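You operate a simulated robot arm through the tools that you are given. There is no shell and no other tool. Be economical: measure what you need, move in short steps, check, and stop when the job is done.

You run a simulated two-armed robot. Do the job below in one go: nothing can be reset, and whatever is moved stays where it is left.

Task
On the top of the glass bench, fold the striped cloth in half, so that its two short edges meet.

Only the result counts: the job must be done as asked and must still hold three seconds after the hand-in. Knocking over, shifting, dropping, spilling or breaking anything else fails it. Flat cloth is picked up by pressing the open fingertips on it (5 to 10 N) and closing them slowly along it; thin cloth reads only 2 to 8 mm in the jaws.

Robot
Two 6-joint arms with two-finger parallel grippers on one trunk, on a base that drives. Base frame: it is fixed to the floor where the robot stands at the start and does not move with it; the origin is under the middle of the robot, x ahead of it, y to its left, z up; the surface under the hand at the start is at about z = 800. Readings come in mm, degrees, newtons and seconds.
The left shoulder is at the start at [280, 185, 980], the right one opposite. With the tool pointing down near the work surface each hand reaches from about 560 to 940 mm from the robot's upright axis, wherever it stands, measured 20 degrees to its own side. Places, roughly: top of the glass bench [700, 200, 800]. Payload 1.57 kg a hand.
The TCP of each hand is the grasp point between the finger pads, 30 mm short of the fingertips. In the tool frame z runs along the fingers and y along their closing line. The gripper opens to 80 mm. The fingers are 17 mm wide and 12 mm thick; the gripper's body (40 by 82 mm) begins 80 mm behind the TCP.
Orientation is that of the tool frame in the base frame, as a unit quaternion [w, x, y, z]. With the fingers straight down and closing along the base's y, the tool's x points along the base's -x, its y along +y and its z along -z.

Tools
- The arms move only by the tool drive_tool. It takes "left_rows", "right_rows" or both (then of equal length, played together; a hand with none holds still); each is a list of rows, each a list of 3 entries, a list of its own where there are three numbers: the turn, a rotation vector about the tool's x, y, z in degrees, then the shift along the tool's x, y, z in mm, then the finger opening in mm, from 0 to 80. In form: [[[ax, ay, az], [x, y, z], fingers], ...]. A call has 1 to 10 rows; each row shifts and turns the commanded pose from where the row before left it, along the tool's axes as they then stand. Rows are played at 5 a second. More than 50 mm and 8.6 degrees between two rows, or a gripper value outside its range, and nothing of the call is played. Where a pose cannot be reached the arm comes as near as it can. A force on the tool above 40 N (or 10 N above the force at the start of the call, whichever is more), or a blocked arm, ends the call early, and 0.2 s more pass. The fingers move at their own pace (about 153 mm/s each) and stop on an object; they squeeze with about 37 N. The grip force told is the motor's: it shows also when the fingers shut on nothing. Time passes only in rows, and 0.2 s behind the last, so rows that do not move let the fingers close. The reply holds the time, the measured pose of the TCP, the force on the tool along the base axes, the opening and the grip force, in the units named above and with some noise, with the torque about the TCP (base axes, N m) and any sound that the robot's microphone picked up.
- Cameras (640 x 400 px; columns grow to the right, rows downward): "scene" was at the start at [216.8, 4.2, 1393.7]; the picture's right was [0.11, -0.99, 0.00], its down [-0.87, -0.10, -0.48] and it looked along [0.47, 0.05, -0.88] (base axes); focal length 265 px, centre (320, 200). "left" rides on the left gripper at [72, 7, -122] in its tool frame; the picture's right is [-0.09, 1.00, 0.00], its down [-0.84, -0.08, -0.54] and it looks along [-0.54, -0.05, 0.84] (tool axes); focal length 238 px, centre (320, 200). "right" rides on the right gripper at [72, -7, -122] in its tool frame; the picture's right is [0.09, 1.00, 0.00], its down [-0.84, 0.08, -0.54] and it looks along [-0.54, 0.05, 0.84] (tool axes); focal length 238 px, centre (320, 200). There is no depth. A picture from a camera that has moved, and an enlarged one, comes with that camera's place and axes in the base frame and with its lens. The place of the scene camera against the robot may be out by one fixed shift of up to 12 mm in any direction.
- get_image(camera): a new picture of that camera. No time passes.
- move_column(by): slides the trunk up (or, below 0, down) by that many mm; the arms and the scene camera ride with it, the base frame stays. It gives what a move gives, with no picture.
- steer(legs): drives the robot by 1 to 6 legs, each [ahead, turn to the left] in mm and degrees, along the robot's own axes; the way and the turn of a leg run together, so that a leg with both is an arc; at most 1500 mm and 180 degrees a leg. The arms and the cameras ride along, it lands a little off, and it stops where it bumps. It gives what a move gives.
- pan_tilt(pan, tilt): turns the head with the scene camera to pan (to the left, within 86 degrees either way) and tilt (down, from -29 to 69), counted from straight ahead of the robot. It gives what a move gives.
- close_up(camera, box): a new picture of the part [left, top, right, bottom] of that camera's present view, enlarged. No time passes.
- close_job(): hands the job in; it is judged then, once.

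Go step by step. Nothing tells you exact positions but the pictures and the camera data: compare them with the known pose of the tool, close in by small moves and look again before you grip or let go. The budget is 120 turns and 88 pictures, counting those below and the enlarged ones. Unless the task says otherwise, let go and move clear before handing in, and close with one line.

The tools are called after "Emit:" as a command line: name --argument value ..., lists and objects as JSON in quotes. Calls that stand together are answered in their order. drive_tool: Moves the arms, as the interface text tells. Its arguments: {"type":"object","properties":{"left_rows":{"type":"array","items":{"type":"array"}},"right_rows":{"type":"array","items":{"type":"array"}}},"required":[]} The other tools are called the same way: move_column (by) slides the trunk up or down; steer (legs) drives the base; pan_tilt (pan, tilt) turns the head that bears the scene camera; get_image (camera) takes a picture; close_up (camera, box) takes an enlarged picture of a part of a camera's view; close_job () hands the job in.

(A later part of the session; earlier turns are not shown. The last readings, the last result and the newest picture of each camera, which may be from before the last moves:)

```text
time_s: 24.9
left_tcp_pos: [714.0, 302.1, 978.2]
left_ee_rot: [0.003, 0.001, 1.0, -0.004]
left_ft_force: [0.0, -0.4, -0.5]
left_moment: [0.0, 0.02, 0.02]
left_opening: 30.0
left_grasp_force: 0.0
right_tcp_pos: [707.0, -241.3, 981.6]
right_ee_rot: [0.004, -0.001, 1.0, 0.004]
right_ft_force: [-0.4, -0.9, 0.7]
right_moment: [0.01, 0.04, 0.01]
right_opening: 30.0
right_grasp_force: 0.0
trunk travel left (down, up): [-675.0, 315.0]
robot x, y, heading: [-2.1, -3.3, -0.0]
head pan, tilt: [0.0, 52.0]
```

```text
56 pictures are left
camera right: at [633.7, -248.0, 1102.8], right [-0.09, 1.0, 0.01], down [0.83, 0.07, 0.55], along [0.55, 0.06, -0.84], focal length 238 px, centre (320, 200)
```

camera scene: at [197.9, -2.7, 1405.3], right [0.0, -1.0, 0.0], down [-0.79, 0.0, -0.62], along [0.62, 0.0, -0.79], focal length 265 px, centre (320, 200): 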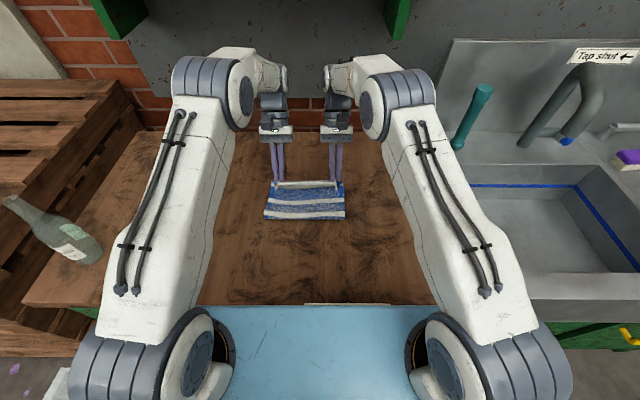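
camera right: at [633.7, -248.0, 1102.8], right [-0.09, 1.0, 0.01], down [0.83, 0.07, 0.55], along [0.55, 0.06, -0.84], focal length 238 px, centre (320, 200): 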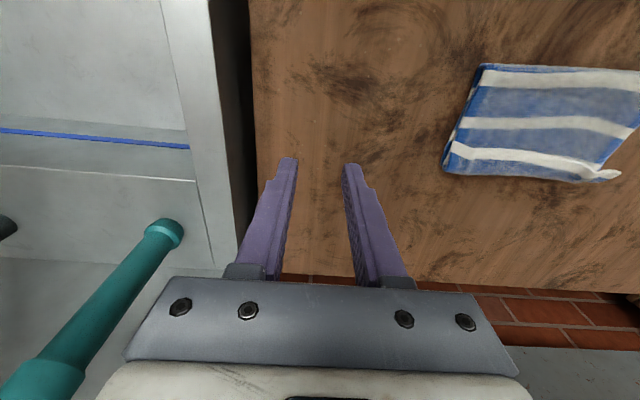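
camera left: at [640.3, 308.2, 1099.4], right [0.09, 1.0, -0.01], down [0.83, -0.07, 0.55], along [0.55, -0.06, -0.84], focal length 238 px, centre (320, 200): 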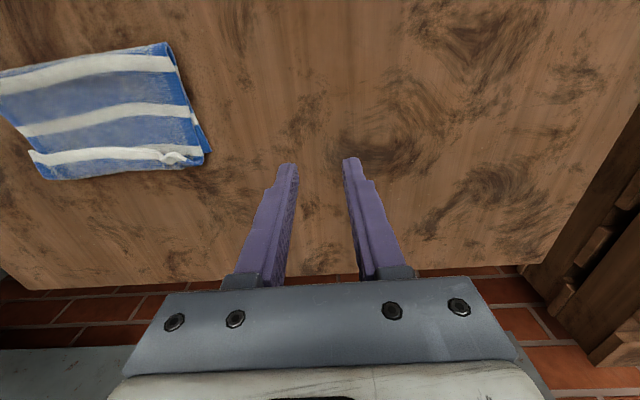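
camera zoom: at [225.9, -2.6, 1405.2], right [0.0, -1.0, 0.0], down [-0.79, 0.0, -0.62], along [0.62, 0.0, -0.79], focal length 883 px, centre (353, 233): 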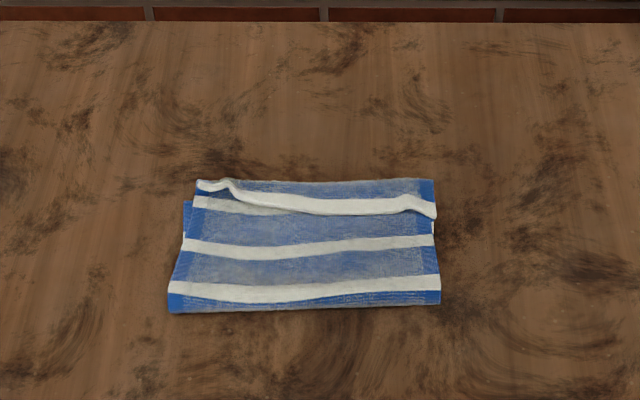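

The view is clear. The fold is off-centre, with the near half about 50 mm too long, and its edge has curled back. I'll unfold it by taking that edge back, then refold far-to-near, where the tilt can work with the fold. First I look at the edge corners from above.

Emit:
drive_tool --left_rows '[[[0, 0, 0], [0, -36, 0], 30], [[0, 0, 0], [0, -36, 0], 30], [[0, 0, 0], [0, -36, 0], 30], [[0, 0, 0], [0, -36, 20], 30], [[0, 0, 0], [0, -36, 25], 30], [[0, 0, 0], [0, 0, 0], 30]]' --right_rows '[[[0, 0, 0], [0, 38, 0], 30], [[0, 0, 0], [0, 38, 0], 30], [[0, 0, 0], [0, 38, 0], 30], [[0, 0, 0], [0, 38, 20], 30], [[0, 0, 0], [0, 38, 25], 30], [[0, 0, 0], [0, 0, 0], 30]]'

Emit:
get_image --camera "left"

Emit:
get_image --camera "right"

```text
time_s: 26.3
left_tcp_pos: [716.5, 119.7, 934.6]
left_ee_rot: [0.002, 0.0, 1.0, -0.004]
left_ft_force: [-0.2, -0.3, 1.0]
left_moment: [-0.03, 0.01, 0.0]
left_opening: 30.2
left_grasp_force: 0.0
right_tcp_pos: [705.8, -48.3, 936.0]
right_ee_rot: [0.002, 0.0, 1.0, 0.004]
right_ft_force: [0.0, -0.6, 0.7]
right_moment: [0.02, 0.02, -0.03]
right_opening: 30.1
right_grasp_force: 0.1
trunk travel left (down, up): [-675.0, 315.0]
robot x, y, heading: [-1.2, -4.1, -0.2]
head pan, tilt: [0.0, 52.0]
```

```text
55 pictures are left
camera left: at [643.0, 126.7, 1056.6], right [0.09, 1.0, -0.01], down [0.83, -0.07, 0.55], along [0.54, -0.06, -0.84], focal length 238 px, centre (320, 200)
```

left: 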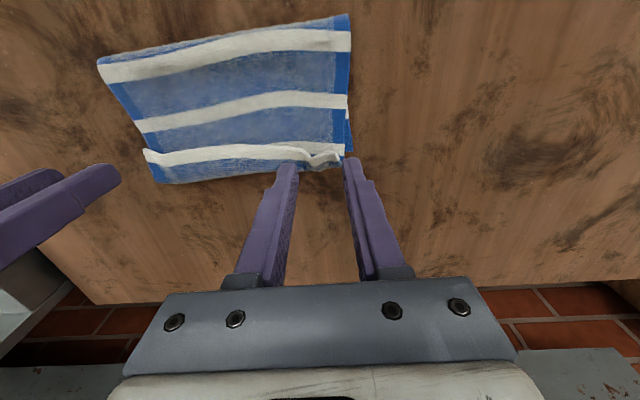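

```text
54 pictures are left
camera right: at [632.2, -55.2, 1057.2], right [-0.09, 1.0, 0.01], down [0.83, 0.07, 0.55], along [0.54, 0.06, -0.84], focal length 238 px, centre (320, 200)
```

right: 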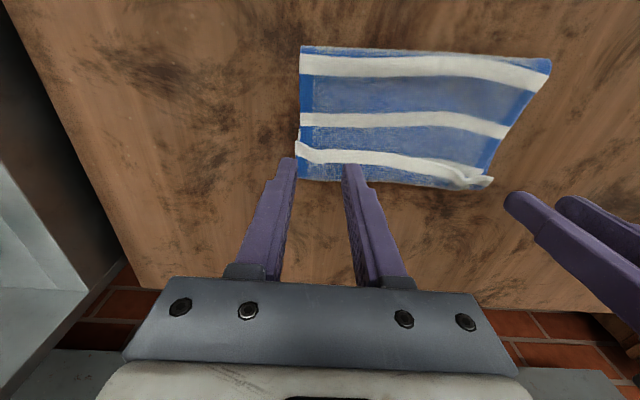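

Emit:
close_up --camera "left" --box '[260, 100, 400, 190]'

Emit:
close_up --camera "right" --box '[420, 100, 560, 200]'

```text
4.44 times, centred on (330, 145) of left
camera zoom: at [643.0, 126.7, 1056.6], right [0.09, 1.0, -0.01], down [0.83, -0.07, 0.55], along [0.54, -0.06, -0.84], focal length 1059 px, centre (276, 444)
```

zoom: 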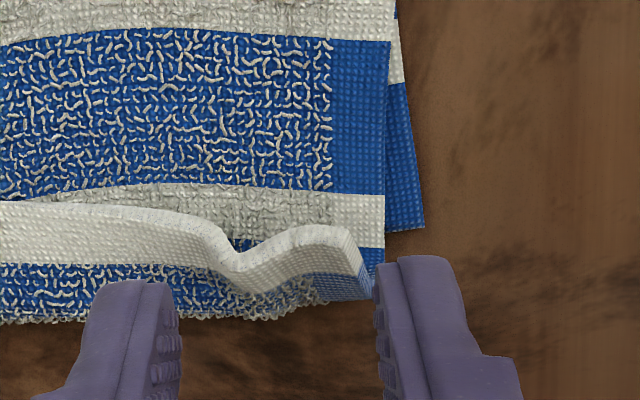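

```text
4.00 times, centred on (490, 150) of right
camera zoom: at [632.2, -55.2, 1057.2], right [-0.09, 1.0, 0.01], down [0.83, 0.07, 0.55], along [0.54, 0.06, -0.84], focal length 953 px, centre (-360, 400)
```

zoom: 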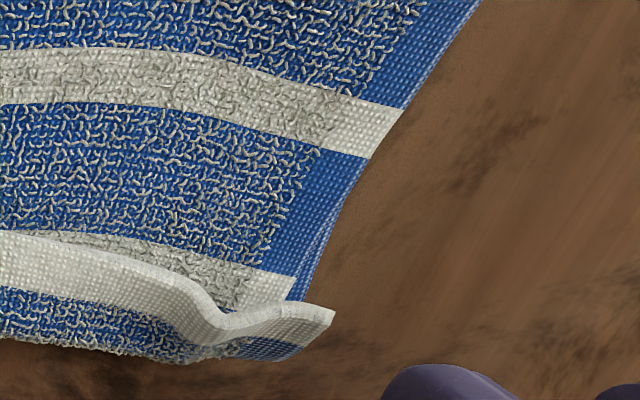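

The flap and corners are clear. I descend over the flap ends: left at (752, 113), right at (736, −45).

Emit:
drive_tool --left_rows '[[[0, 0, 0], [-12, -2, 25], 30], [[0, 0, 0], [-12, -2, 25], 30], [[0, 0, 0], [-11, -2, 20], 30], [[0, 0, 0], [0, 0, 15], 30], [[0, 0, 0], [0, 0, 5], 30]]' --right_rows '[[[0, 0, 0], [-10, 1, 25], 30], [[0, 0, 0], [-10, 1, 25], 30], [[0, 0, 0], [-10, 1, 20], 30], [[0, 0, 0], [0, 0, 15], 30], [[0, 0, 0], [0, 0, 6], 30]]'

Emit:
close_up --camera "left" --box '[240, 100, 400, 200]'

Emit:
close_up --camera "right" --box '[240, 100, 400, 200]'

```text
time_s: 27.5
left_tcp_pos: [749.7, 116.0, 846.9]
left_ee_rot: [0.003, 0.001, 1.0, -0.005]
left_ft_force: [0.1, 0.8, -0.6]
left_moment: [-0.03, 0.0, 0.01]
left_opening: 29.9
left_grasp_force: 0.1
right_tcp_pos: [736.1, -43.9, 844.7]
right_ee_rot: [0.002, 0.0, 1.0, 0.004]
right_ft_force: [-0.1, 0.1, 0.3]
right_moment: [-0.04, 0.02, 0.03]
right_opening: 30.1
right_grasp_force: 0.0
trunk travel left (down, up): [-675.0, 315.0]
robot x, y, heading: [-0.4, -1.4, 0.4]
head pan, tilt: [0.0, 52.0]
```

```text
4.00 times, centred on (320, 150) of left
camera zoom: at [676.1, 122.1, 967.8], right [0.09, 1.0, -0.01], down [0.83, -0.07, 0.55], along [0.54, -0.06, -0.84], focal length 953 px, centre (320, 400)
```

zoom: 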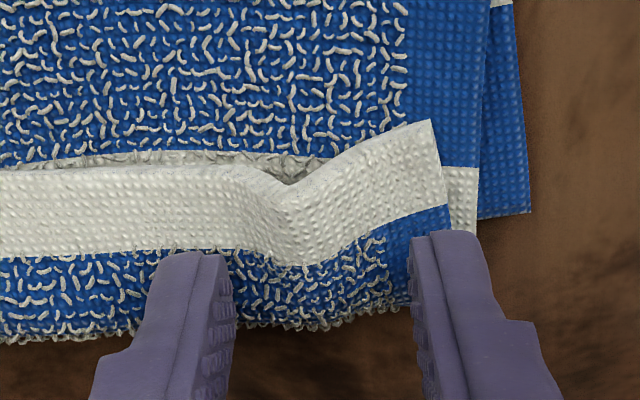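

```text
4.00 times, centred on (320, 150) of right
camera zoom: at [663.1, -51.7, 966.0], right [-0.09, 1.0, 0.01], down [0.83, 0.07, 0.55], along [0.54, 0.06, -0.84], focal length 953 px, centre (320, 400)
```

zoom: 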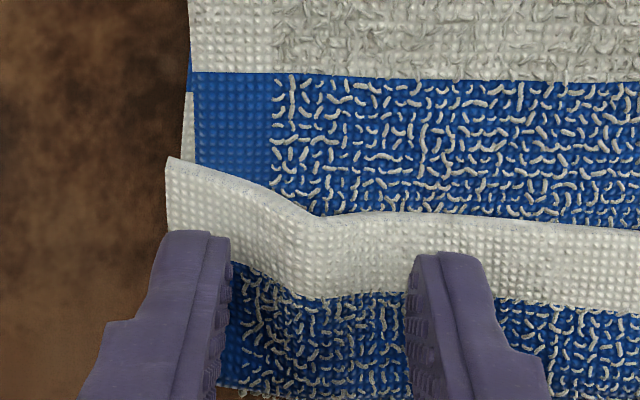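

I nudge both hands a little towards the edge and inward, then press.

Emit:
drive_tool --left_rows '[[[0, 0, 0], [8, -5, 0], 30], [[0, 0, 0], [0, 0, 4], 30], [[0, 0, 0], [0, 0, 3], 30], [[0, 0, 0], [0, 0, 2], 30], [[0, 0, 0], [0, 0, 0], 30]]' --right_rows '[[[0, 0, 0], [5, 5, 0], 30], [[0, 0, 0], [0, 0, 4], 30], [[0, 0, 0], [0, 0, 2], 30], [[0, 0, 0], [0, 0, 1], 30], [[0, 0, 0], [0, 0, 0], 30]]'

```text
time_s: 28.7
left_tcp_pos: [740.2, 111.0, 838.9]
left_ee_rot: [0.003, 0.001, 1.0, -0.004]
left_ft_force: [-1.0, 1.0, 9.8]
left_moment: [-0.01, 0.03, 0.01]
left_opening: 29.9
left_grasp_force: 0.1
right_tcp_pos: [730.2, -40.1, 839.7]
right_ee_rot: [0.004, 0.0, 1.0, 0.004]
right_ft_force: [0.4, 0.3, 8.8]
right_moment: [0.03, -0.02, -0.03]
right_opening: 29.8
right_grasp_force: 0.0
trunk travel left (down, up): [-675.0, 315.0]
robot x, y, heading: [-1.7, -2.1, 0.3]
head pan, tilt: [0.0, 52.0]
```

Good pressure on both, so I close slowly.

Emit:
drive_tool --left_rows '[[[0, 0, 0], [0, 0, 0], 26], [[0, 0, 0], [0, 0, 0], 22], [[0, 0, 0], [0, 0, 0], 18], [[0, 0, 0], [0, 0, 0], 14], [[0, 0, 0], [0, 0, 0], 10], [[0, 0, 0], [0, 0, 0], 6], [[0, 0, 0], [0, 0, 0], 3], [[0, 0, 0], [0, 0, 0], 0], [[0, 0, 0], [0, 0, 0], 0]]' --right_rows '[[[0, 0, 0], [0, 0, 0], 26], [[0, 0, 0], [0, 0, 0], 22], [[0, 0, 0], [0, 0, 0], 18], [[0, 0, 0], [0, 0, 0], 14], [[0, 0, 0], [0, 0, 0], 10], [[0, 0, 0], [0, 0, 0], 6], [[0, 0, 0], [0, 0, 0], 3], [[0, 0, 0], [0, 0, 0], 0], [[0, 0, 0], [0, 0, 0], 0]]'

Emit:
close_up --camera "left" --box '[240, 100, 400, 200]'

Emit:
close_up --camera "right" --box '[240, 100, 400, 200]'

```text
time_s: 30.7
left_tcp_pos: [741.0, 109.7, 838.1]
left_ee_rot: [0.003, 0.001, 1.0, -0.005]
left_ft_force: [0.7, -4.8, 11.7]
left_moment: [-0.19, -0.02, 0.01]
left_opening: 5.1
left_grasp_force: 25.5
right_tcp_pos: [730.5, -40.8, 839.0]
right_ee_rot: [0.004, 0.0, 1.0, 0.005]
right_ft_force: [-0.8, 7.3, 10.8]
right_moment: [0.23, 0.03, 0.04]
right_opening: 7.1
right_grasp_force: 25.9
trunk travel left (down, up): [-675.0, 315.0]
robot x, y, heading: [0.4, -1.7, 0.1]
head pan, tilt: [0.0, 52.0]
```

```text
4.00 times, centred on (320, 150) of left
camera zoom: at [667.5, 116.5, 959.3], right [0.09, 1.0, -0.01], down [0.83, -0.07, 0.55], along [0.54, -0.06, -0.84], focal length 953 px, centre (320, 400)
```

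zoom: 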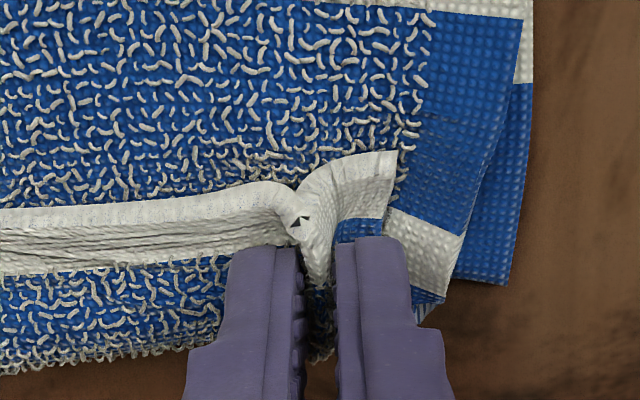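

```text
4.00 times, centred on (320, 150) of right
camera zoom: at [657.9, -47.2, 960.3], right [-0.09, 1.0, 0.01], down [0.83, 0.07, 0.55], along [0.55, 0.06, -0.84], focal length 953 px, centre (320, 400)
```

zoom: 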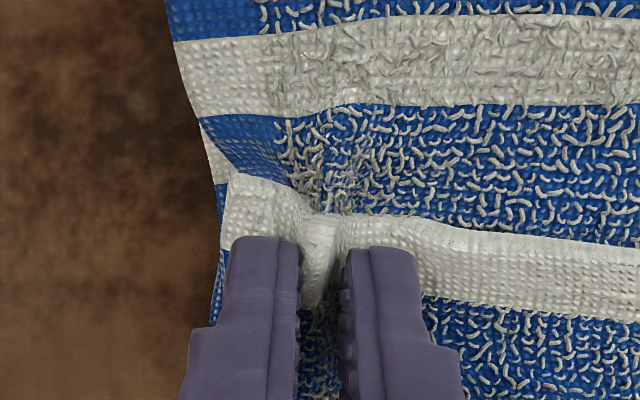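

Both have a grip. The right probably holds the flap plus the layer under it, which is fine for unfolding. I lift and pull back towards me.

Emit:
drive_tool --left_rows '[[[0, 0, 0], [3, -2, -12], 0], [[0, 0, 0], [10, -2, -16], 0], [[0, 0, 0], [14, 0, -18], 0], [[0, 0, 0], [18, 0, -18], 0], [[0, 0, 0], [0, 0, 0], 0]]' --right_rows '[[[0, 0, 0], [3, 2, -12], 0], [[0, 0, 0], [10, 2, -16], 0], [[0, 0, 0], [14, 0, -18], 0], [[0, 0, 0], [18, 0, -18], 0], [[0, 0, 0], [0, 0, 0], 0]]'

Emit:
get_image --camera "left"

Emit:
get_image --camera "right"

```text
time_s: 31.9
left_tcp_pos: [697.0, 106.0, 902.5]
left_ee_rot: [0.002, 0.001, 1.0, -0.004]
left_ft_force: [0.3, -0.8, 0.4]
left_moment: [0.01, 0.02, 0.0]
left_opening: 4.4
left_grasp_force: 25.2
right_tcp_pos: [687.3, -37.0, 900.8]
right_ee_rot: [0.002, 0.0, 1.0, 0.003]
right_ft_force: [0.3, 0.0, 0.6]
right_moment: [-0.04, -0.02, 0.0]
right_opening: 6.3
right_grasp_force: 25.9
trunk travel left (down, up): [-675.0, 315.0]
robot x, y, heading: [-5.5, -5.4, 0.0]
head pan, tilt: [0.0, 52.0]
```

```text
47 pictures are left
camera left: at [623.3, 112.1, 1023.8], right [0.09, 1.0, -0.01], down [0.83, -0.07, 0.55], along [0.54, -0.06, -0.84], focal length 238 px, centre (320, 200)
```

left: 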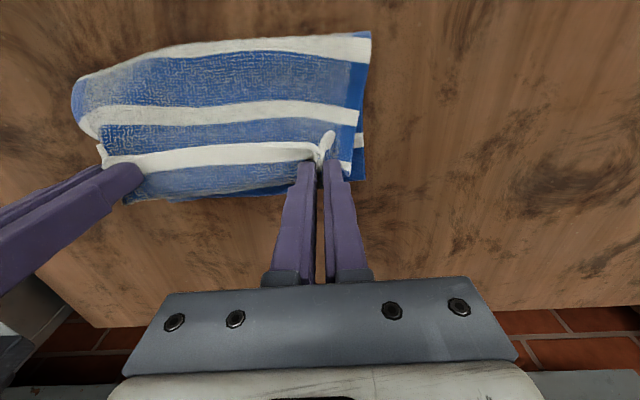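

```text
46 pictures are left
camera right: at [613.5, -42.8, 1022.9], right [-0.09, 1.0, 0.01], down [0.83, 0.07, 0.55], along [0.54, 0.06, -0.84], focal length 238 px, centre (320, 200)
```

right: 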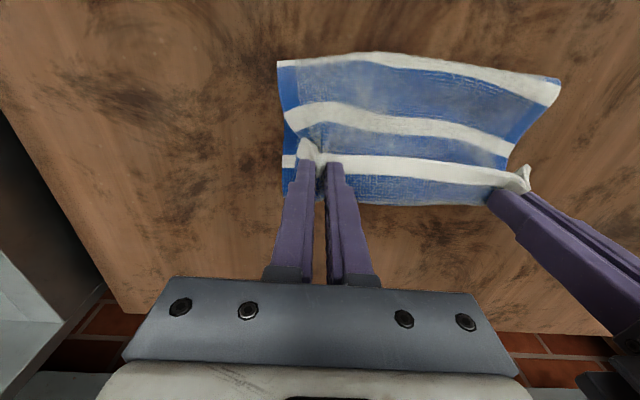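

The lower layer stayed put. I drive back 145 mm with the edge raised.

Emit:
steer --legs '[[-145, 0]]'

Emit:
get_image --camera "left"

Emit:
get_image --camera "right"

```text
time_s: 33.3
left_tcp_pos: [552.3, 105.2, 901.1]
left_ee_rot: [0.003, 0.001, 1.0, -0.005]
left_ft_force: [-0.1, 0.1, 0.2]
left_moment: [0.03, 0.01, 0.02]
left_opening: 4.4
left_grasp_force: 25.6
right_tcp_pos: [542.0, -36.3, 901.4]
right_ee_rot: [0.003, -0.001, 1.0, 0.003]
right_ft_force: [1.2, 0.6, 0.1]
right_moment: [-0.05, 0.0, 0.01]
right_opening: 6.1
right_grasp_force: 26.0
trunk travel left (down, up): [-675.0, 315.0]
robot x, y, heading: [-147.4, 4.0, 0.3]
head pan, tilt: [0.0, 52.0]
```

```text
45 pictures are left
camera left: at [479.0, 111.9, 1023.4], right [0.09, 1.0, -0.01], down [0.83, -0.07, 0.55], along [0.54, -0.06, -0.84], focal length 238 px, centre (320, 200)
```

left: 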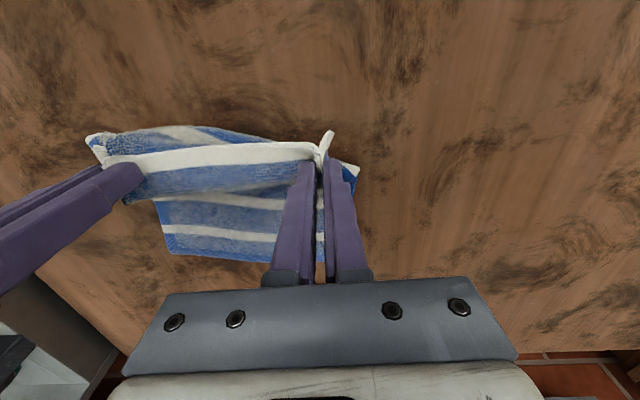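

```text
44 pictures are left
camera right: at [469.2, -43.0, 1022.5], right [-0.09, 1.0, 0.01], down [0.83, 0.07, 0.55], along [0.54, 0.06, -0.84], focal length 238 px, centre (320, 200)
```

right: 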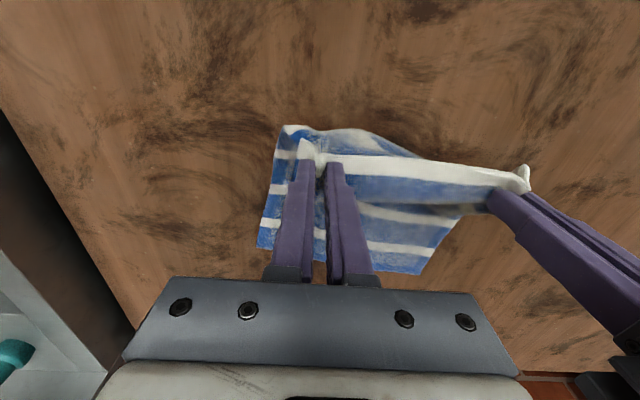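

I continue back to about x=475 and lower.

Emit:
drive_tool --left_rows '[[[0, 0, 0], [16, 2, 5], 0], [[0, 0, 0], [16, 2, 10], 0], [[0, 0, 0], [16, 2, 12], 0], [[0, 0, 0], [16, 2, 14], 0], [[0, 0, 0], [12, 0, 14], 0], [[0, 0, 0], [0, 0, 0], 0]]' --right_rows '[[[0, 0, 0], [14, -2, 5], 0], [[0, 0, 0], [14, -2, 10], 0], [[0, 0, 0], [14, -2, 12], 0], [[0, 0, 0], [14, -2, 14], 0], [[0, 0, 0], [11, 0, 14], 0], [[0, 0, 0], [0, 0, 0], 0]]'

Emit:
get_image --camera "left"

Emit:
get_image --camera "right"

```text
time_s: 34.7
left_tcp_pos: [476.5, 111.4, 846.6]
left_ee_rot: [0.002, 0.001, 1.0, -0.004]
left_ft_force: [1.5, -16.3, -0.1]
left_moment: [-0.49, -0.05, 0.08]
left_opening: 4.8
left_grasp_force: 24.9
right_tcp_pos: [475.2, -43.2, 844.7]
right_ee_rot: [0.004, 0.0, 1.0, 0.004]
right_ft_force: [-1.1, 16.1, 0.4]
right_moment: [0.51, 0.03, 0.12]
right_opening: 6.9
right_grasp_force: 26.5
trunk travel left (down, up): [-675.0, 315.0]
robot x, y, heading: [-149.1, -0.2, -0.0]
head pan, tilt: [0.0, 52.0]
```

```text
43 pictures are left
camera left: at [402.4, 119.4, 967.9], right [0.09, 1.0, -0.01], down [0.83, -0.07, 0.55], along [0.54, -0.06, -0.84], focal length 238 px, centre (320, 200)
```

left: 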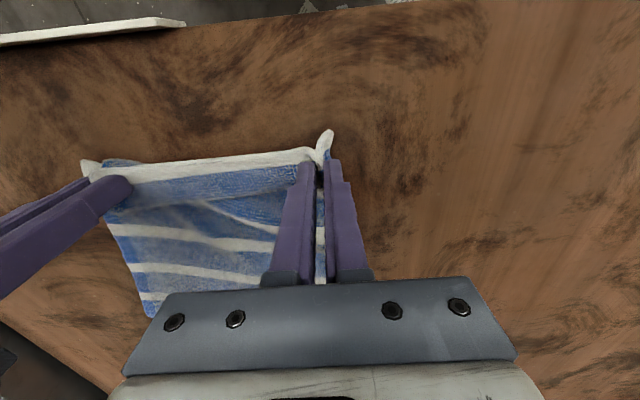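

```text
42 pictures are left
camera right: at [401.2, -50.1, 966.7], right [-0.09, 1.0, 0.01], down [0.83, 0.07, 0.55], along [0.54, 0.06, -0.84], focal length 238 px, centre (320, 200)
```

right: 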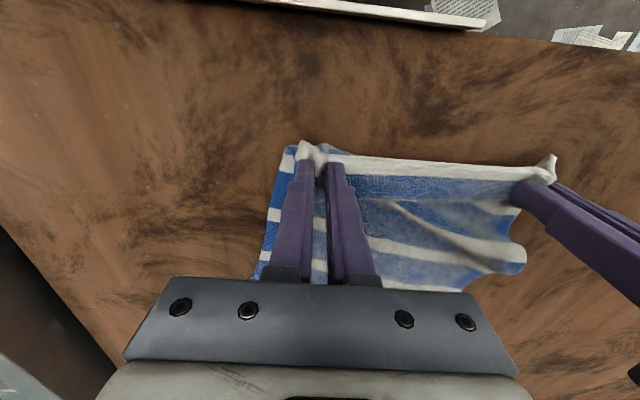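

The hands are pulling against each other. I ease them together, and release only the right, since it holds a doubled layer, while the left keeps its corner.

Emit:
drive_tool --left_rows '[[[0, 0, 0], [0, -2, 3], 0], [[0, 0, 0], [0, -2, 2], 0], [[0, 0, 0], [0, 0, 0], 0], [[0, 0, 0], [0, 0, 0], 0], [[0, 0, 0], [0, 0, 0], 0], [[0, 0, 0], [0, 0, 0], 0]]' --right_rows '[[[0, 0, 0], [0, 2, 3], 0], [[0, 0, 0], [0, 2, 2], 0], [[0, 0, 0], [0, 0, 0], 14], [[0, 0, 0], [0, 0, 0], 26], [[0, 0, 0], [0, 0, -25], 26], [[0, 0, 0], [0, 0, -40], 26]]'

Emit:
get_image --camera "right"

```text
time_s: 36.1
left_tcp_pos: [476.8, 108.7, 841.5]
left_ee_rot: [0.003, 0.001, 1.0, -0.004]
left_ft_force: [0.5, 0.0, 0.2]
left_moment: [-0.01, -0.03, 0.0]
left_opening: 4.3
left_grasp_force: 25.1
right_tcp_pos: [473.4, -40.3, 904.4]
right_ee_rot: [0.002, 0.0, 1.0, 0.004]
right_ft_force: [-0.3, -0.3, -1.4]
right_moment: [0.02, 0.03, -0.01]
right_opening: 26.0
right_grasp_force: 0.0
trunk travel left (down, up): [-675.0, 315.0]
robot x, y, heading: [-146.4, 4.2, 0.1]
head pan, tilt: [0.0, 52.0]
```

```text
41 pictures are left
camera right: at [402.0, -47.6, 1027.5], right [-0.09, 1.0, 0.01], down [0.83, 0.07, 0.55], along [0.54, 0.06, -0.84], focal length 238 px, centre (320, 200)
```

right: 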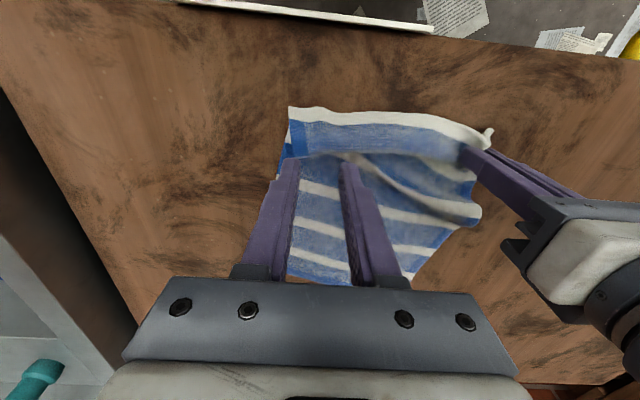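

The right corner opened out nicely, near (450, −68). I pull the left corner back 14 mm, lay it down and release it, then look.

Emit:
drive_tool --left_rows '[[[0, 0, 0], [7, 1, 1], 0], [[0, 0, 0], [7, 1, 2], 0], [[0, 0, 0], [0, 0, 1], 0], [[0, 0, 0], [0, 0, 0], 14], [[0, 0, 0], [0, 0, 0], 28], [[0, 0, 0], [0, 0, -25], 28], [[0, 0, 0], [0, 40, -30], 28], [[0, 0, 0], [0, 45, 0], 28], [[0, 0, 0], [0, 45, 0], 28]]' --right_rows '[[[0, 0, 0], [0, 0, 0], 28], [[0, 0, 0], [0, 0, 0], 28], [[0, 0, 0], [0, 0, 0], 28], [[0, 0, 0], [0, 0, 0], 28], [[0, 0, 0], [0, 0, 0], 28], [[0, 0, 0], [0, -40, 0], 28], [[0, 0, 0], [0, -40, 0], 28], [[0, 0, 0], [0, -40, 0], 28], [[0, 0, 0], [0, -40, 0], 28]]'

Emit:
close_up --camera "scene" --box '[220, 120, 400, 260]'

Emit:
get_image --camera "left"

```text
time_s: 38.1
left_tcp_pos: [460.6, 241.7, 895.1]
left_ee_rot: [0.002, 0.001, 1.0, -0.004]
left_ft_force: [-0.2, 0.0, -1.0]
left_moment: [0.01, 0.0, -0.02]
left_opening: 28.0
left_grasp_force: 0.2
right_tcp_pos: [475.7, -200.0, 903.5]
right_ee_rot: [0.003, -0.001, 1.0, 0.003]
right_ft_force: [-0.5, -0.3, 0.2]
right_moment: [-0.01, -0.01, -0.01]
right_opening: 28.1
right_grasp_force: 0.1
trunk travel left (down, up): [-675.0, 315.0]
robot x, y, heading: [-145.0, 0.3, 0.3]
head pan, tilt: [0.0, 52.0]
```

```text
2.86 times, centred on (310, 190) of scene
camera zoom: at [80.3, -2.8, 1405.3], right [0.0, -1.0, 0.0], down [-0.79, 0.0, -0.62], along [0.62, 0.0, -0.79], focal length 757 px, centre (349, 229)
```

zoom: 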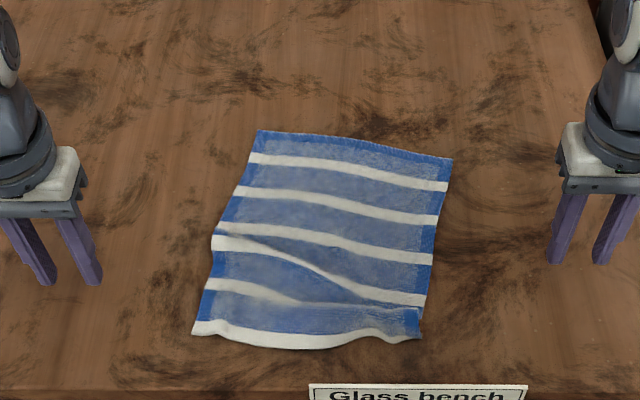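

```text
39 pictures are left
camera left: at [387.3, 248.4, 1015.0], right [0.09, 1.0, -0.01], down [0.83, -0.07, 0.55], along [0.54, -0.06, -0.84], focal length 238 px, centre (320, 200)
```

left: 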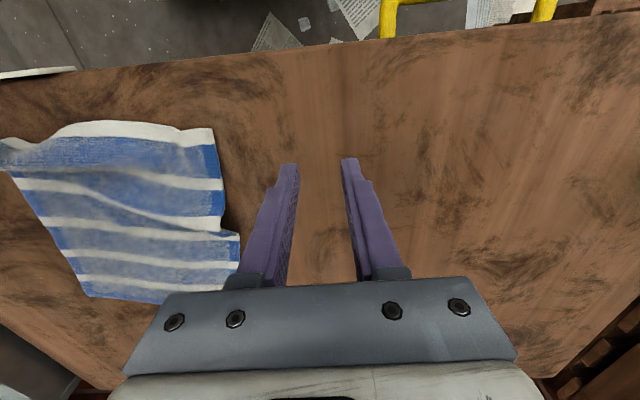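

The cloth is nearly flat again, but with a slanted ridge and turned about 11°, far corners near (706, 108) and (663, −109). I'll take the far corners, pull the cloth straight and then fold it towards me. I hover over them first, yawed to match the edge.

Emit:
drive_tool --left_rows '[[[0, 0, 0], [-33, -22, 0], 30], [[0, 0, 0], [-33, -22, 0], 30], [[0, 0, 0], [-33, -23, 0], 30], [[0, 0, 0], [-33, -23, 0], 30], [[0, 0, 0], [-33, -23, 0], 30], [[0, 0, 5.5], [-33, -22, 0], 30], [[0, 0, 5.5], [-30, -20, 0], 30], [[0, 0, 0], [0, 0, 0], 30]]' --right_rows '[[[0, 0, 0], [-26, 17, 0], 30], [[0, 0, 0], [-26, 17, 0], 30], [[0, 0, 0], [-26, 17, 0], 30], [[0, 0, 0], [-26, 17, 0], 30], [[0, 0, 0], [-26, 17, 0], 30], [[0, 0, 5.5], [-26, 17, 0], 30], [[0, 0, 5.5], [-24, 19, 0], 30], [[0, 0, 0], [0, 0, 0], 30]]'

Emit:
get_image --camera "left"

Emit:
get_image --camera "right"

```text
time_s: 39.9
left_tcp_pos: [688.2, 84.3, 894.0]
left_ee_rot: [0.002, 0.097, 0.995, -0.004]
left_ft_force: [-0.2, 0.0, -0.2]
left_moment: [-0.02, 0.04, -0.02]
left_opening: 29.8
left_grasp_force: 0.0
right_tcp_pos: [658.4, -82.3, 906.0]
right_ee_rot: [0.003, 0.097, 0.995, 0.004]
right_ft_force: [0.2, 1.3, -0.4]
right_moment: [-0.01, 0.04, -0.04]
right_opening: 30.0
right_grasp_force: 0.1
trunk travel left (down, up): [-675.0, 315.0]
robot x, y, heading: [-148.0, -0.9, 0.2]
head pan, tilt: [0.0, 52.0]
```

```text
38 pictures are left
camera left: at [618.8, 105.1, 1015.3], right [0.28, 0.96, -0.01], down [0.8, -0.23, 0.55], along [0.52, -0.16, -0.84], focal length 238 px, centre (320, 200)
```

left: 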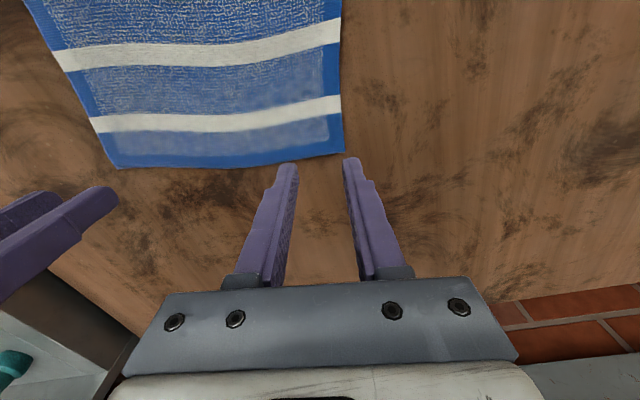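

```text
37 pictures are left
camera right: at [584.6, -74.3, 1026.1], right [0.1, 0.99, 0.01], down [0.83, -0.09, 0.55], along [0.54, -0.05, -0.84], focal length 238 px, centre (320, 200)
```

right: 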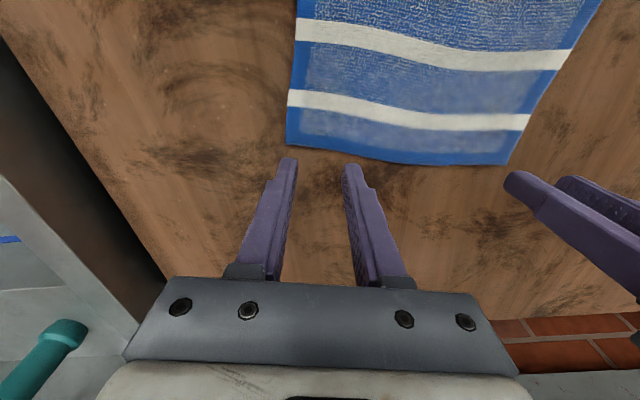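

The corners are L (705, 103) and R (660, −114). I correct a few mm and descend to just above the cloth.

Emit:
drive_tool --left_rows '[[[0, 0, 0], [-2, -5, 15], 30], [[0, 0, 0], [0, 0, 20], 30], [[0, 0, 0], [0, 0, 10], 30], [[0, 0, 0], [0, 0, 8], 30], [[0, 0, 0], [0, 0, 4], 30], [[0, 0, 0], [0, 0, 0], 30]]' --right_rows '[[[0, 0, 0], [3, -5, 20], 30], [[0, 0, 0], [0, 0, 25], 30], [[0, 0, 0], [0, 0, 14], 30], [[0, 0, 0], [0, 0, 8], 30], [[0, 0, 0], [0, 0, 3], 30], [[0, 0, 0], [0, 0, 0], 30]]'

Emit:
close_up --camera "left" --box '[240, 100, 400, 200]'

Emit:
close_up --camera "right" --box '[240, 100, 400, 200]'

```text
time_s: 41.3
left_tcp_pos: [689.7, 77.3, 837.4]
left_ee_rot: [0.003, 0.096, 0.995, -0.004]
left_ft_force: [-0.2, 0.4, 0.4]
left_moment: [-0.02, -0.01, -0.02]
left_opening: 29.6
left_grasp_force: 0.0
right_tcp_pos: [653.2, -86.3, 835.6]
right_ee_rot: [0.002, 0.096, 0.995, 0.004]
right_ft_force: [0.1, 0.3, -0.5]
right_moment: [0.04, 0.0, -0.01]
right_opening: 30.0
right_grasp_force: 0.1
trunk travel left (down, up): [-675.0, 315.0]
robot x, y, heading: [-150.7, -2.4, 0.2]
head pan, tilt: [0.0, 52.0]
```

```text
4.00 times, centred on (320, 150) of left
camera zoom: at [618.9, 97.8, 958.5], right [0.28, 0.96, -0.01], down [0.8, -0.23, 0.55], along [0.52, -0.16, -0.84], focal length 953 px, centre (320, 400)
```

zoom: 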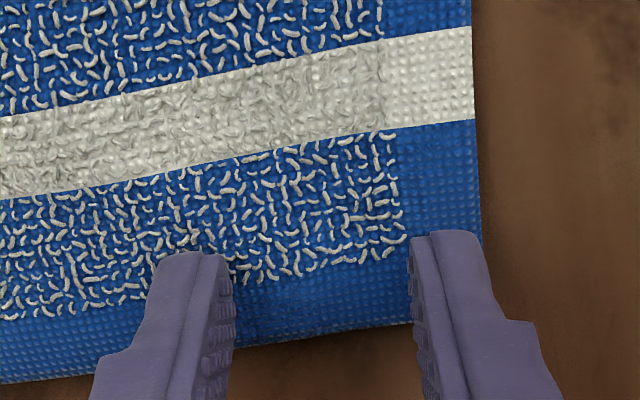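

```text
4.00 times, centred on (320, 150) of right
camera zoom: at [580.2, -78.5, 957.3], right [0.1, 0.99, 0.01], down [0.83, -0.09, 0.55], along [0.54, -0.05, -0.84], focal length 953 px, centre (320, 400)
```

zoom: 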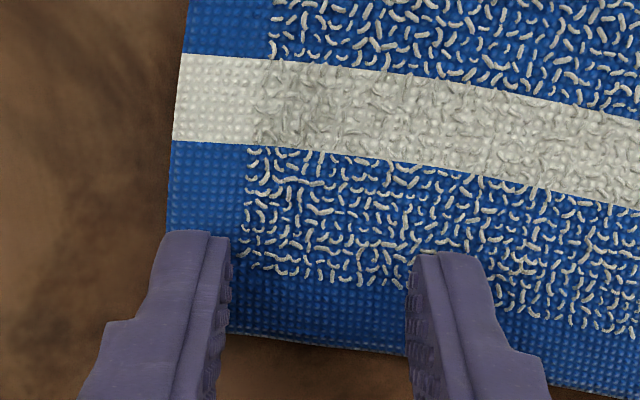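

The placement is good. I move 3 mm inward and press.

Emit:
drive_tool --left_rows '[[[0, 0, 0], [0, -3, 0], 30], [[0, 0, 0], [0, 0, 3], 30], [[0, 0, 0], [0, 0, 1.2], 30], [[0, 0, 0], [0, 0, 0], 30]]' --right_rows '[[[0, 0, 0], [0, 3, 0], 30], [[0, 0, 0], [0, 0, 2], 30], [[0, 0, 0], [0, 0, 1], 30], [[0, 0, 0], [0, 0, 0], 30]]'

```text
time_s: 42.3
left_tcp_pos: [689.5, 74.5, 833.6]
left_ee_rot: [0.003, 0.096, 0.995, -0.003]
left_ft_force: [0.5, 0.2, 1.9]
left_moment: [0.03, -0.02, 0.0]
left_opening: 30.1
left_grasp_force: 0.0
right_tcp_pos: [652.7, -83.7, 834.1]
right_ee_rot: [0.002, 0.096, 0.995, 0.004]
right_ft_force: [-1.7, 0.2, 5.8]
right_moment: [-0.03, -0.01, 0.01]
right_opening: 30.0
right_grasp_force: 0.1
trunk travel left (down, up): [-675.0, 315.0]
robot x, y, heading: [-147.1, 0.2, 0.3]
head pan, tilt: [0.0, 52.0]
```

Emit:
drive_tool --left_rows '[[[0, 0, 0], [0, 0, 1.4], 30], [[0, 0, 0], [0, 0, 0], 30]]' --right_rows '[[[0, 0, 0], [0, 0, 0.7], 30], [[0, 0, 0], [0, 0, 0], 30]]'

```text
time_s: 42.9
left_tcp_pos: [688.8, 73.1, 834.0]
left_ee_rot: [0.004, 0.097, 0.995, -0.002]
left_ft_force: [0.0, 0.5, 6.7]
left_moment: [0.05, 0.01, -0.01]
left_opening: 30.0
left_grasp_force: 0.0
right_tcp_pos: [653.5, -82.6, 833.6]
right_ee_rot: [0.003, 0.096, 0.995, 0.004]
right_ft_force: [-1.0, -0.6, 8.2]
right_moment: [-0.05, 0.02, 0.0]
right_opening: 30.0
right_grasp_force: 0.1
trunk travel left (down, up): [-675.0, 315.0]
robot x, y, heading: [-144.6, -1.8, 0.0]
head pan, tilt: [0.0, 52.0]
```

Both are pressing properly; I close slowly, with a trace more pressure on the left.

Emit:
drive_tool --left_rows '[[[0, 0, 0], [0, 0, 0.4], 26], [[0, 0, 0], [0, 0, 0], 22], [[0, 0, 0], [0, 0, 0], 18], [[0, 0, 0], [0, 0, 0], 14], [[0, 0, 0], [0, 0, 0], 10], [[0, 0, 0], [0, 0, 0], 6], [[0, 0, 0], [0, 0, 0], 3], [[0, 0, 0], [0, 0, 0], 0], [[0, 0, 0], [0, 0, 0], 0]]' --right_rows '[[[0, 0, 0], [0, 0, 0], 26], [[0, 0, 0], [0, 0, 0], 22], [[0, 0, 0], [0, 0, 0], 18], [[0, 0, 0], [0, 0, 0], 14], [[0, 0, 0], [0, 0, 0], 10], [[0, 0, 0], [0, 0, 0], 6], [[0, 0, 0], [0, 0, 0], 3], [[0, 0, 0], [0, 0, 0], 0], [[0, 0, 0], [0, 0, 0], 0]]'

Emit:
get_image --camera "left"

```text
time_s: 44.9
left_tcp_pos: [687.7, 73.4, 832.2]
left_ee_rot: [0.003, 0.096, 0.995, -0.005]
left_ft_force: [-2.0, -10.2, 12.6]
left_moment: [-0.3, 0.07, -0.01]
left_opening: 4.1
left_grasp_force: 24.8
right_tcp_pos: [652.9, -81.5, 833.9]
right_ee_rot: [0.003, 0.095, 0.995, 0.004]
right_ft_force: [2.3, 10.3, 7.5]
right_moment: [0.32, -0.02, 0.06]
right_opening: 4.0
right_grasp_force: 24.3
trunk travel left (down, up): [-675.0, 315.0]
robot x, y, heading: [-152.1, 2.1, 0.2]
head pan, tilt: [0.0, 52.0]
```

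```text
34 pictures are left
camera left: at [617.6, 93.8, 953.7], right [0.28, 0.96, -0.01], down [0.8, -0.23, 0.55], along [0.53, -0.16, -0.84], focal length 238 px, centre (320, 200)
```

left: 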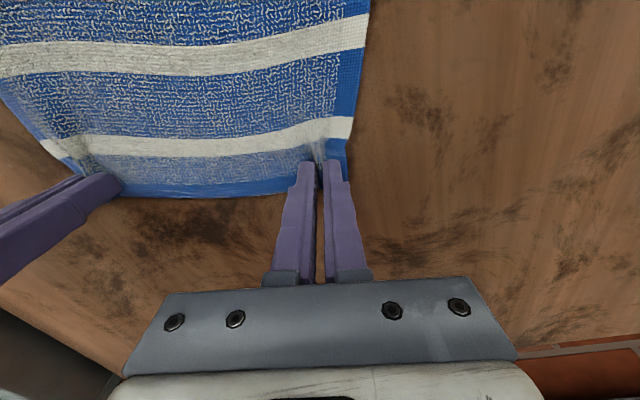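

Both hold 4 mm of cloth. I lift slightly and pull the cloth straight, rotating the far edge back to square.

Emit:
drive_tool --left_rows '[[[0, 0, 0], [0, -1, -10], 0], [[0, 0, -2.75], [-5.6, 13.3, 0], 0], [[0, 0, -2.75], [-6.2, 13, 0], 0], [[0, 0, -2.75], [-6.8, 12.7, 0], 0], [[0, 0, -2.75], [-7.4, 12.4, 0], 0], [[0, 0, 0], [0, 0, 0], 0]]' --right_rows '[[[0, 0, 0], [0, 1, -10], 0], [[0, 0, -2.75], [-14.3, 14.2, 0], 0], [[0, 0, -2.75], [-15, 13.5, 0], 0], [[0, 0, -2.75], [-15.6, 12.8, 0], 0], [[0, 0, -2.75], [-16.2, 12, 0], 0], [[0, 0, 0], [0, 0, 0], 0]]'

Emit:
get_image --camera "scene"

Emit:
get_image --camera "left"

```text
time_s: 46.3
left_tcp_pos: [720.9, 121.1, 840.9]
left_ee_rot: [0.003, 0.0, 1.0, -0.004]
left_ft_force: [0.2, -6.9, -0.2]
left_moment: [-0.24, -0.02, -0.01]
left_opening: 3.9
left_grasp_force: 24.7
right_tcp_pos: [720.6, -36.9, 843.6]
right_ee_rot: [0.002, 0.0, 1.0, 0.004]
right_ft_force: [-1.1, 7.8, -0.2]
right_moment: [0.21, -0.01, -0.03]
right_opening: 3.7
right_grasp_force: 24.4
trunk travel left (down, up): [-675.0, 315.0]
robot x, y, heading: [-148.0, 0.7, -0.2]
head pan, tilt: [0.0, 52.0]
```

```text
33 pictures are left
camera scene: at [80.6, -2.7, 1405.2], right [0.0, -1.0, 0.0], down [-0.79, 0.0, -0.62], along [0.62, 0.0, -0.79], focal length 265 px, centre (320, 200)
```

scene: 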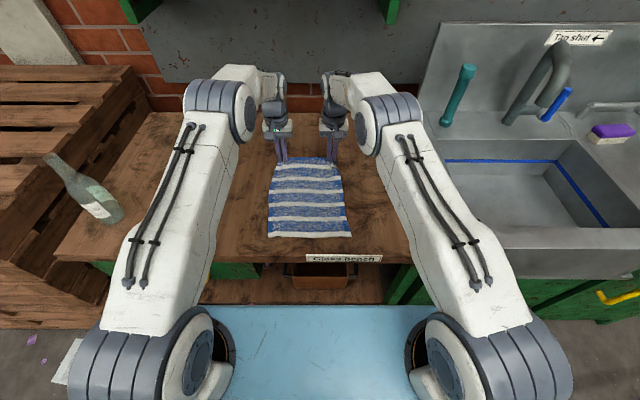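

```text
32 pictures are left
camera left: at [647.8, 127.7, 962.2], right [0.09, 1.0, -0.01], down [0.83, -0.07, 0.55], along [0.54, -0.06, -0.84], focal length 238 px, centre (320, 200)
```

left: 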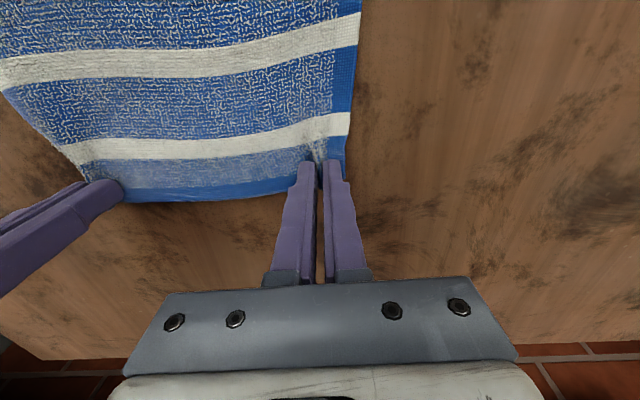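

Emit:
close_up --camera "scene" --box '[240, 140, 380, 260]'

```text
3.33 times, centred on (310, 200) of scene
camera zoom: at [80.6, -2.7, 1405.2], right [0.0, -1.0, 0.0], down [-0.79, 0.0, -0.62], along [0.62, 0.0, -0.79], focal length 883 px, centre (353, 200)
```

zoom: 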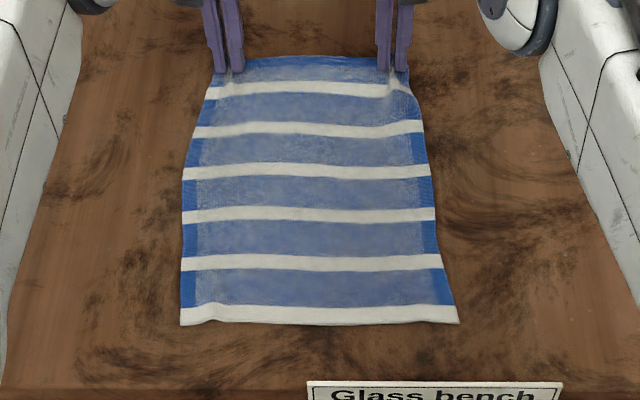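

The cloth is flat and square now, with the near edge at x≈441 and the far corners held. I begin the fold towards me, tilting the fingers away as it lifts.

Emit:
drive_tool --left_rows '[[[0, -7, 0], [3, -1, -18], 0], [[0, -7, 0], [5.7, -1, -18.9], 0], [[0, -7, 0], [8, -1, -17.5], 0], [[0, -7, 0], [9.7, -1, -16.6], 0], [[0, -7, 0], [11.2, 0, -15.1], 0], [[0, -7, 0], [12.2, 0, -12.3], 0], [[0, 0, 0], [0, 0, 0], 0]]' --right_rows '[[[0, -7, 0], [3, -1, -18], 0], [[0, -7, 0], [5.7, -1, -18.9], 0], [[0, -7, 0], [8, 0, -17.5], 0], [[0, -7, 0], [9.7, 0, -16.6], 0], [[0, -7, 0], [11.2, 0, -15.1], 0], [[0, -7, 0], [12.2, 0, -12.3], 0], [[0, 0, 0], [0, 0, 0], 0]]'

Emit:
get_image --camera "scene"

```text
time_s: 47.9
left_tcp_pos: [672.1, 125.8, 907.4]
left_ee_rot: [0.284, -0.005, 0.958, 0.018]
left_ft_force: [-1.2, -34.6, 1.7]
left_moment: [-0.99, -0.03, -0.56]
left_opening: 4.9
left_grasp_force: 25.2
left hand out of reach, approached as far as the arm can: row 5, 6
right_tcp_pos: [661.9, -42.9, 911.2]
right_ee_rot: [0.312, 0.001, 0.95, -0.01]
right_ft_force: [0.6, 34.6, -2.0]
right_moment: [0.79, 0.01, 0.77]
right_opening: 6.5
right_grasp_force: 26.2
right hand out of reach, approached as far as the arm can: row 5, 6
trunk travel left (down, up): [-675.0, 315.0]
robot x, y, heading: [-149.6, 0.7, -0.1]
head pan, tilt: [0.0, 52.0]
```

```text
30 pictures are left
camera scene: at [80.3, -2.7, 1405.3], right [0.0, -1.0, 0.0], down [-0.79, 0.0, -0.62], along [0.62, 0.0, -0.79], focal length 265 px, centre (320, 200)
```

scene: 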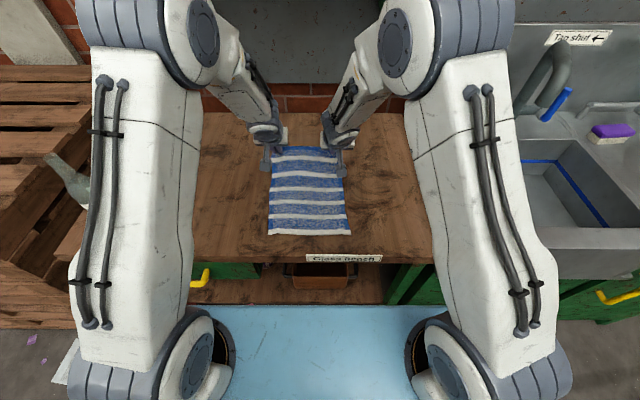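

The wrists hit their limit at about 33° of tilt, which stretched the cloth between the hands. I back the tilt off to about 30° to relieve that.

Emit:
drive_tool --left_rows '[[[0, 6, 0], [0, 0, 0], 0], [[0, 6, 0], [0, 0, 0], 0], [[0, 0, 0], [0, 0, 0], 0]]' --right_rows '[[[0, 6, 0], [0, 0, 0], 0], [[0, 6, 0], [0, 0, 0], 0], [[0, 0, 0], [0, 0, 0], 0]]'

Emit:
move_column --by -40

```text
time_s: 48.7
left_tcp_pos: [674.4, 131.0, 908.7]
left_ee_rot: [0.208, -0.013, 0.978, 0.031]
left_ft_force: [-0.7, -37.8, 2.6]
left_moment: [-1.09, -0.05, -0.47]
left_opening: 5.0
left_grasp_force: 25.8
left hand out of reach, approached as far as the arm can: row 1
right_tcp_pos: [664.4, -45.8, 912.3]
right_ee_rot: [0.215, 0.005, 0.977, -0.012]
right_ft_force: [0.6, 37.2, -2.8]
right_moment: [0.92, 0.02, 0.79]
right_opening: 5.5
right_grasp_force: 25.5
trunk travel left (down, up): [-675.0, 315.0]
robot x, y, heading: [-145.4, -2.4, 0.0]
head pan, tilt: [0.0, 52.0]
```

```text
time_s: 49.5
left_tcp_pos: [674.2, 132.8, 868.1]
left_ee_rot: [0.208, -0.012, 0.978, 0.031]
left_ft_force: [-1.0, -37.9, 2.2]
left_moment: [-1.11, -0.01, -0.49]
left_opening: 5.4
left_grasp_force: 25.7
right_tcp_pos: [662.6, -44.6, 871.2]
right_ee_rot: [0.216, 0.006, 0.976, -0.013]
right_ft_force: [0.7, 37.6, -1.9]
right_moment: [0.87, 0.06, 0.78]
right_opening: 5.3
right_grasp_force: 25.9
trunk travel left (down, up): [-635.0, 355.0]
robot x, y, heading: [-148.1, 0.6, 0.1]
head pan, tilt: [0.0, 52.0]
```

The hands have drifted apart. I bring the left one back inward and level it with the right.

Emit:
drive_tool --left_rows '[[[0, 0, 0], [3, -7, -1.4], 0], [[0, 0, 0], [3, -7, -1.4], 0], [[0, 0, 0], [3, -6, -1.4], 0], [[0, 0, 0], [0, 0, 0], 0]]'

Emit:
get_image --camera "left"

Emit:
get_image --camera "right"

```text
time_s: 50.5
left_tcp_pos: [662.6, 115.3, 867.4]
left_ee_rot: [0.206, -0.015, 0.978, 0.032]
left_ft_force: [0.8, -14.2, 0.6]
left_moment: [-0.41, -0.01, -0.19]
left_opening: 3.9
left_grasp_force: 25.1
right_tcp_pos: [662.5, -50.8, 871.3]
right_ee_rot: [0.212, 0.008, 0.977, -0.016]
right_ft_force: [-0.4, 14.1, -0.5]
right_moment: [0.33, 0.02, 0.3]
right_opening: 4.2
right_grasp_force: 25.0
trunk travel left (down, up): [-635.0, 355.0]
robot x, y, heading: [-146.2, -1.6, 0.2]
head pan, tilt: [0.0, 52.0]
```

```text
29 pictures are left
camera left: at [548.0, 111.2, 949.3], right [0.04, 0.99, 0.1], down [0.55, -0.1, 0.83], along [0.83, 0.02, -0.55], focal length 238 px, centre (320, 200)
```

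left: 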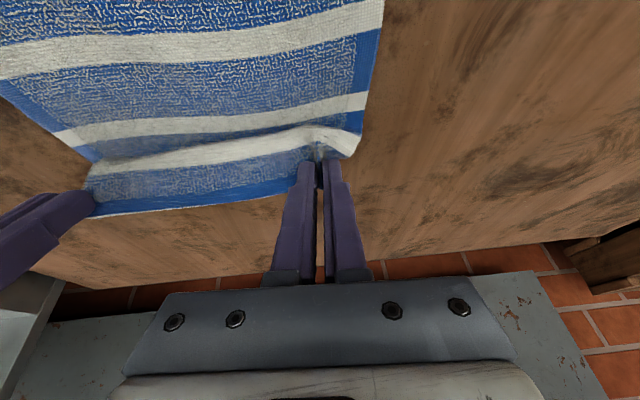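

```text
28 pictures are left
camera right: at [546.8, -51.0, 953.0], right [-0.06, 1.0, -0.07], down [0.54, 0.09, 0.84], along [0.84, 0.01, -0.54], focal length 238 px, centre (320, 200)
```

right: 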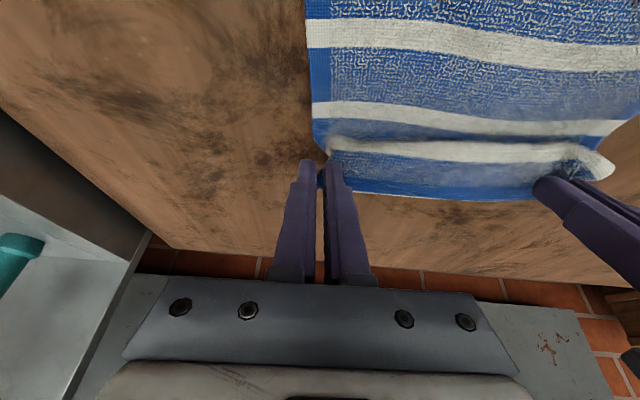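

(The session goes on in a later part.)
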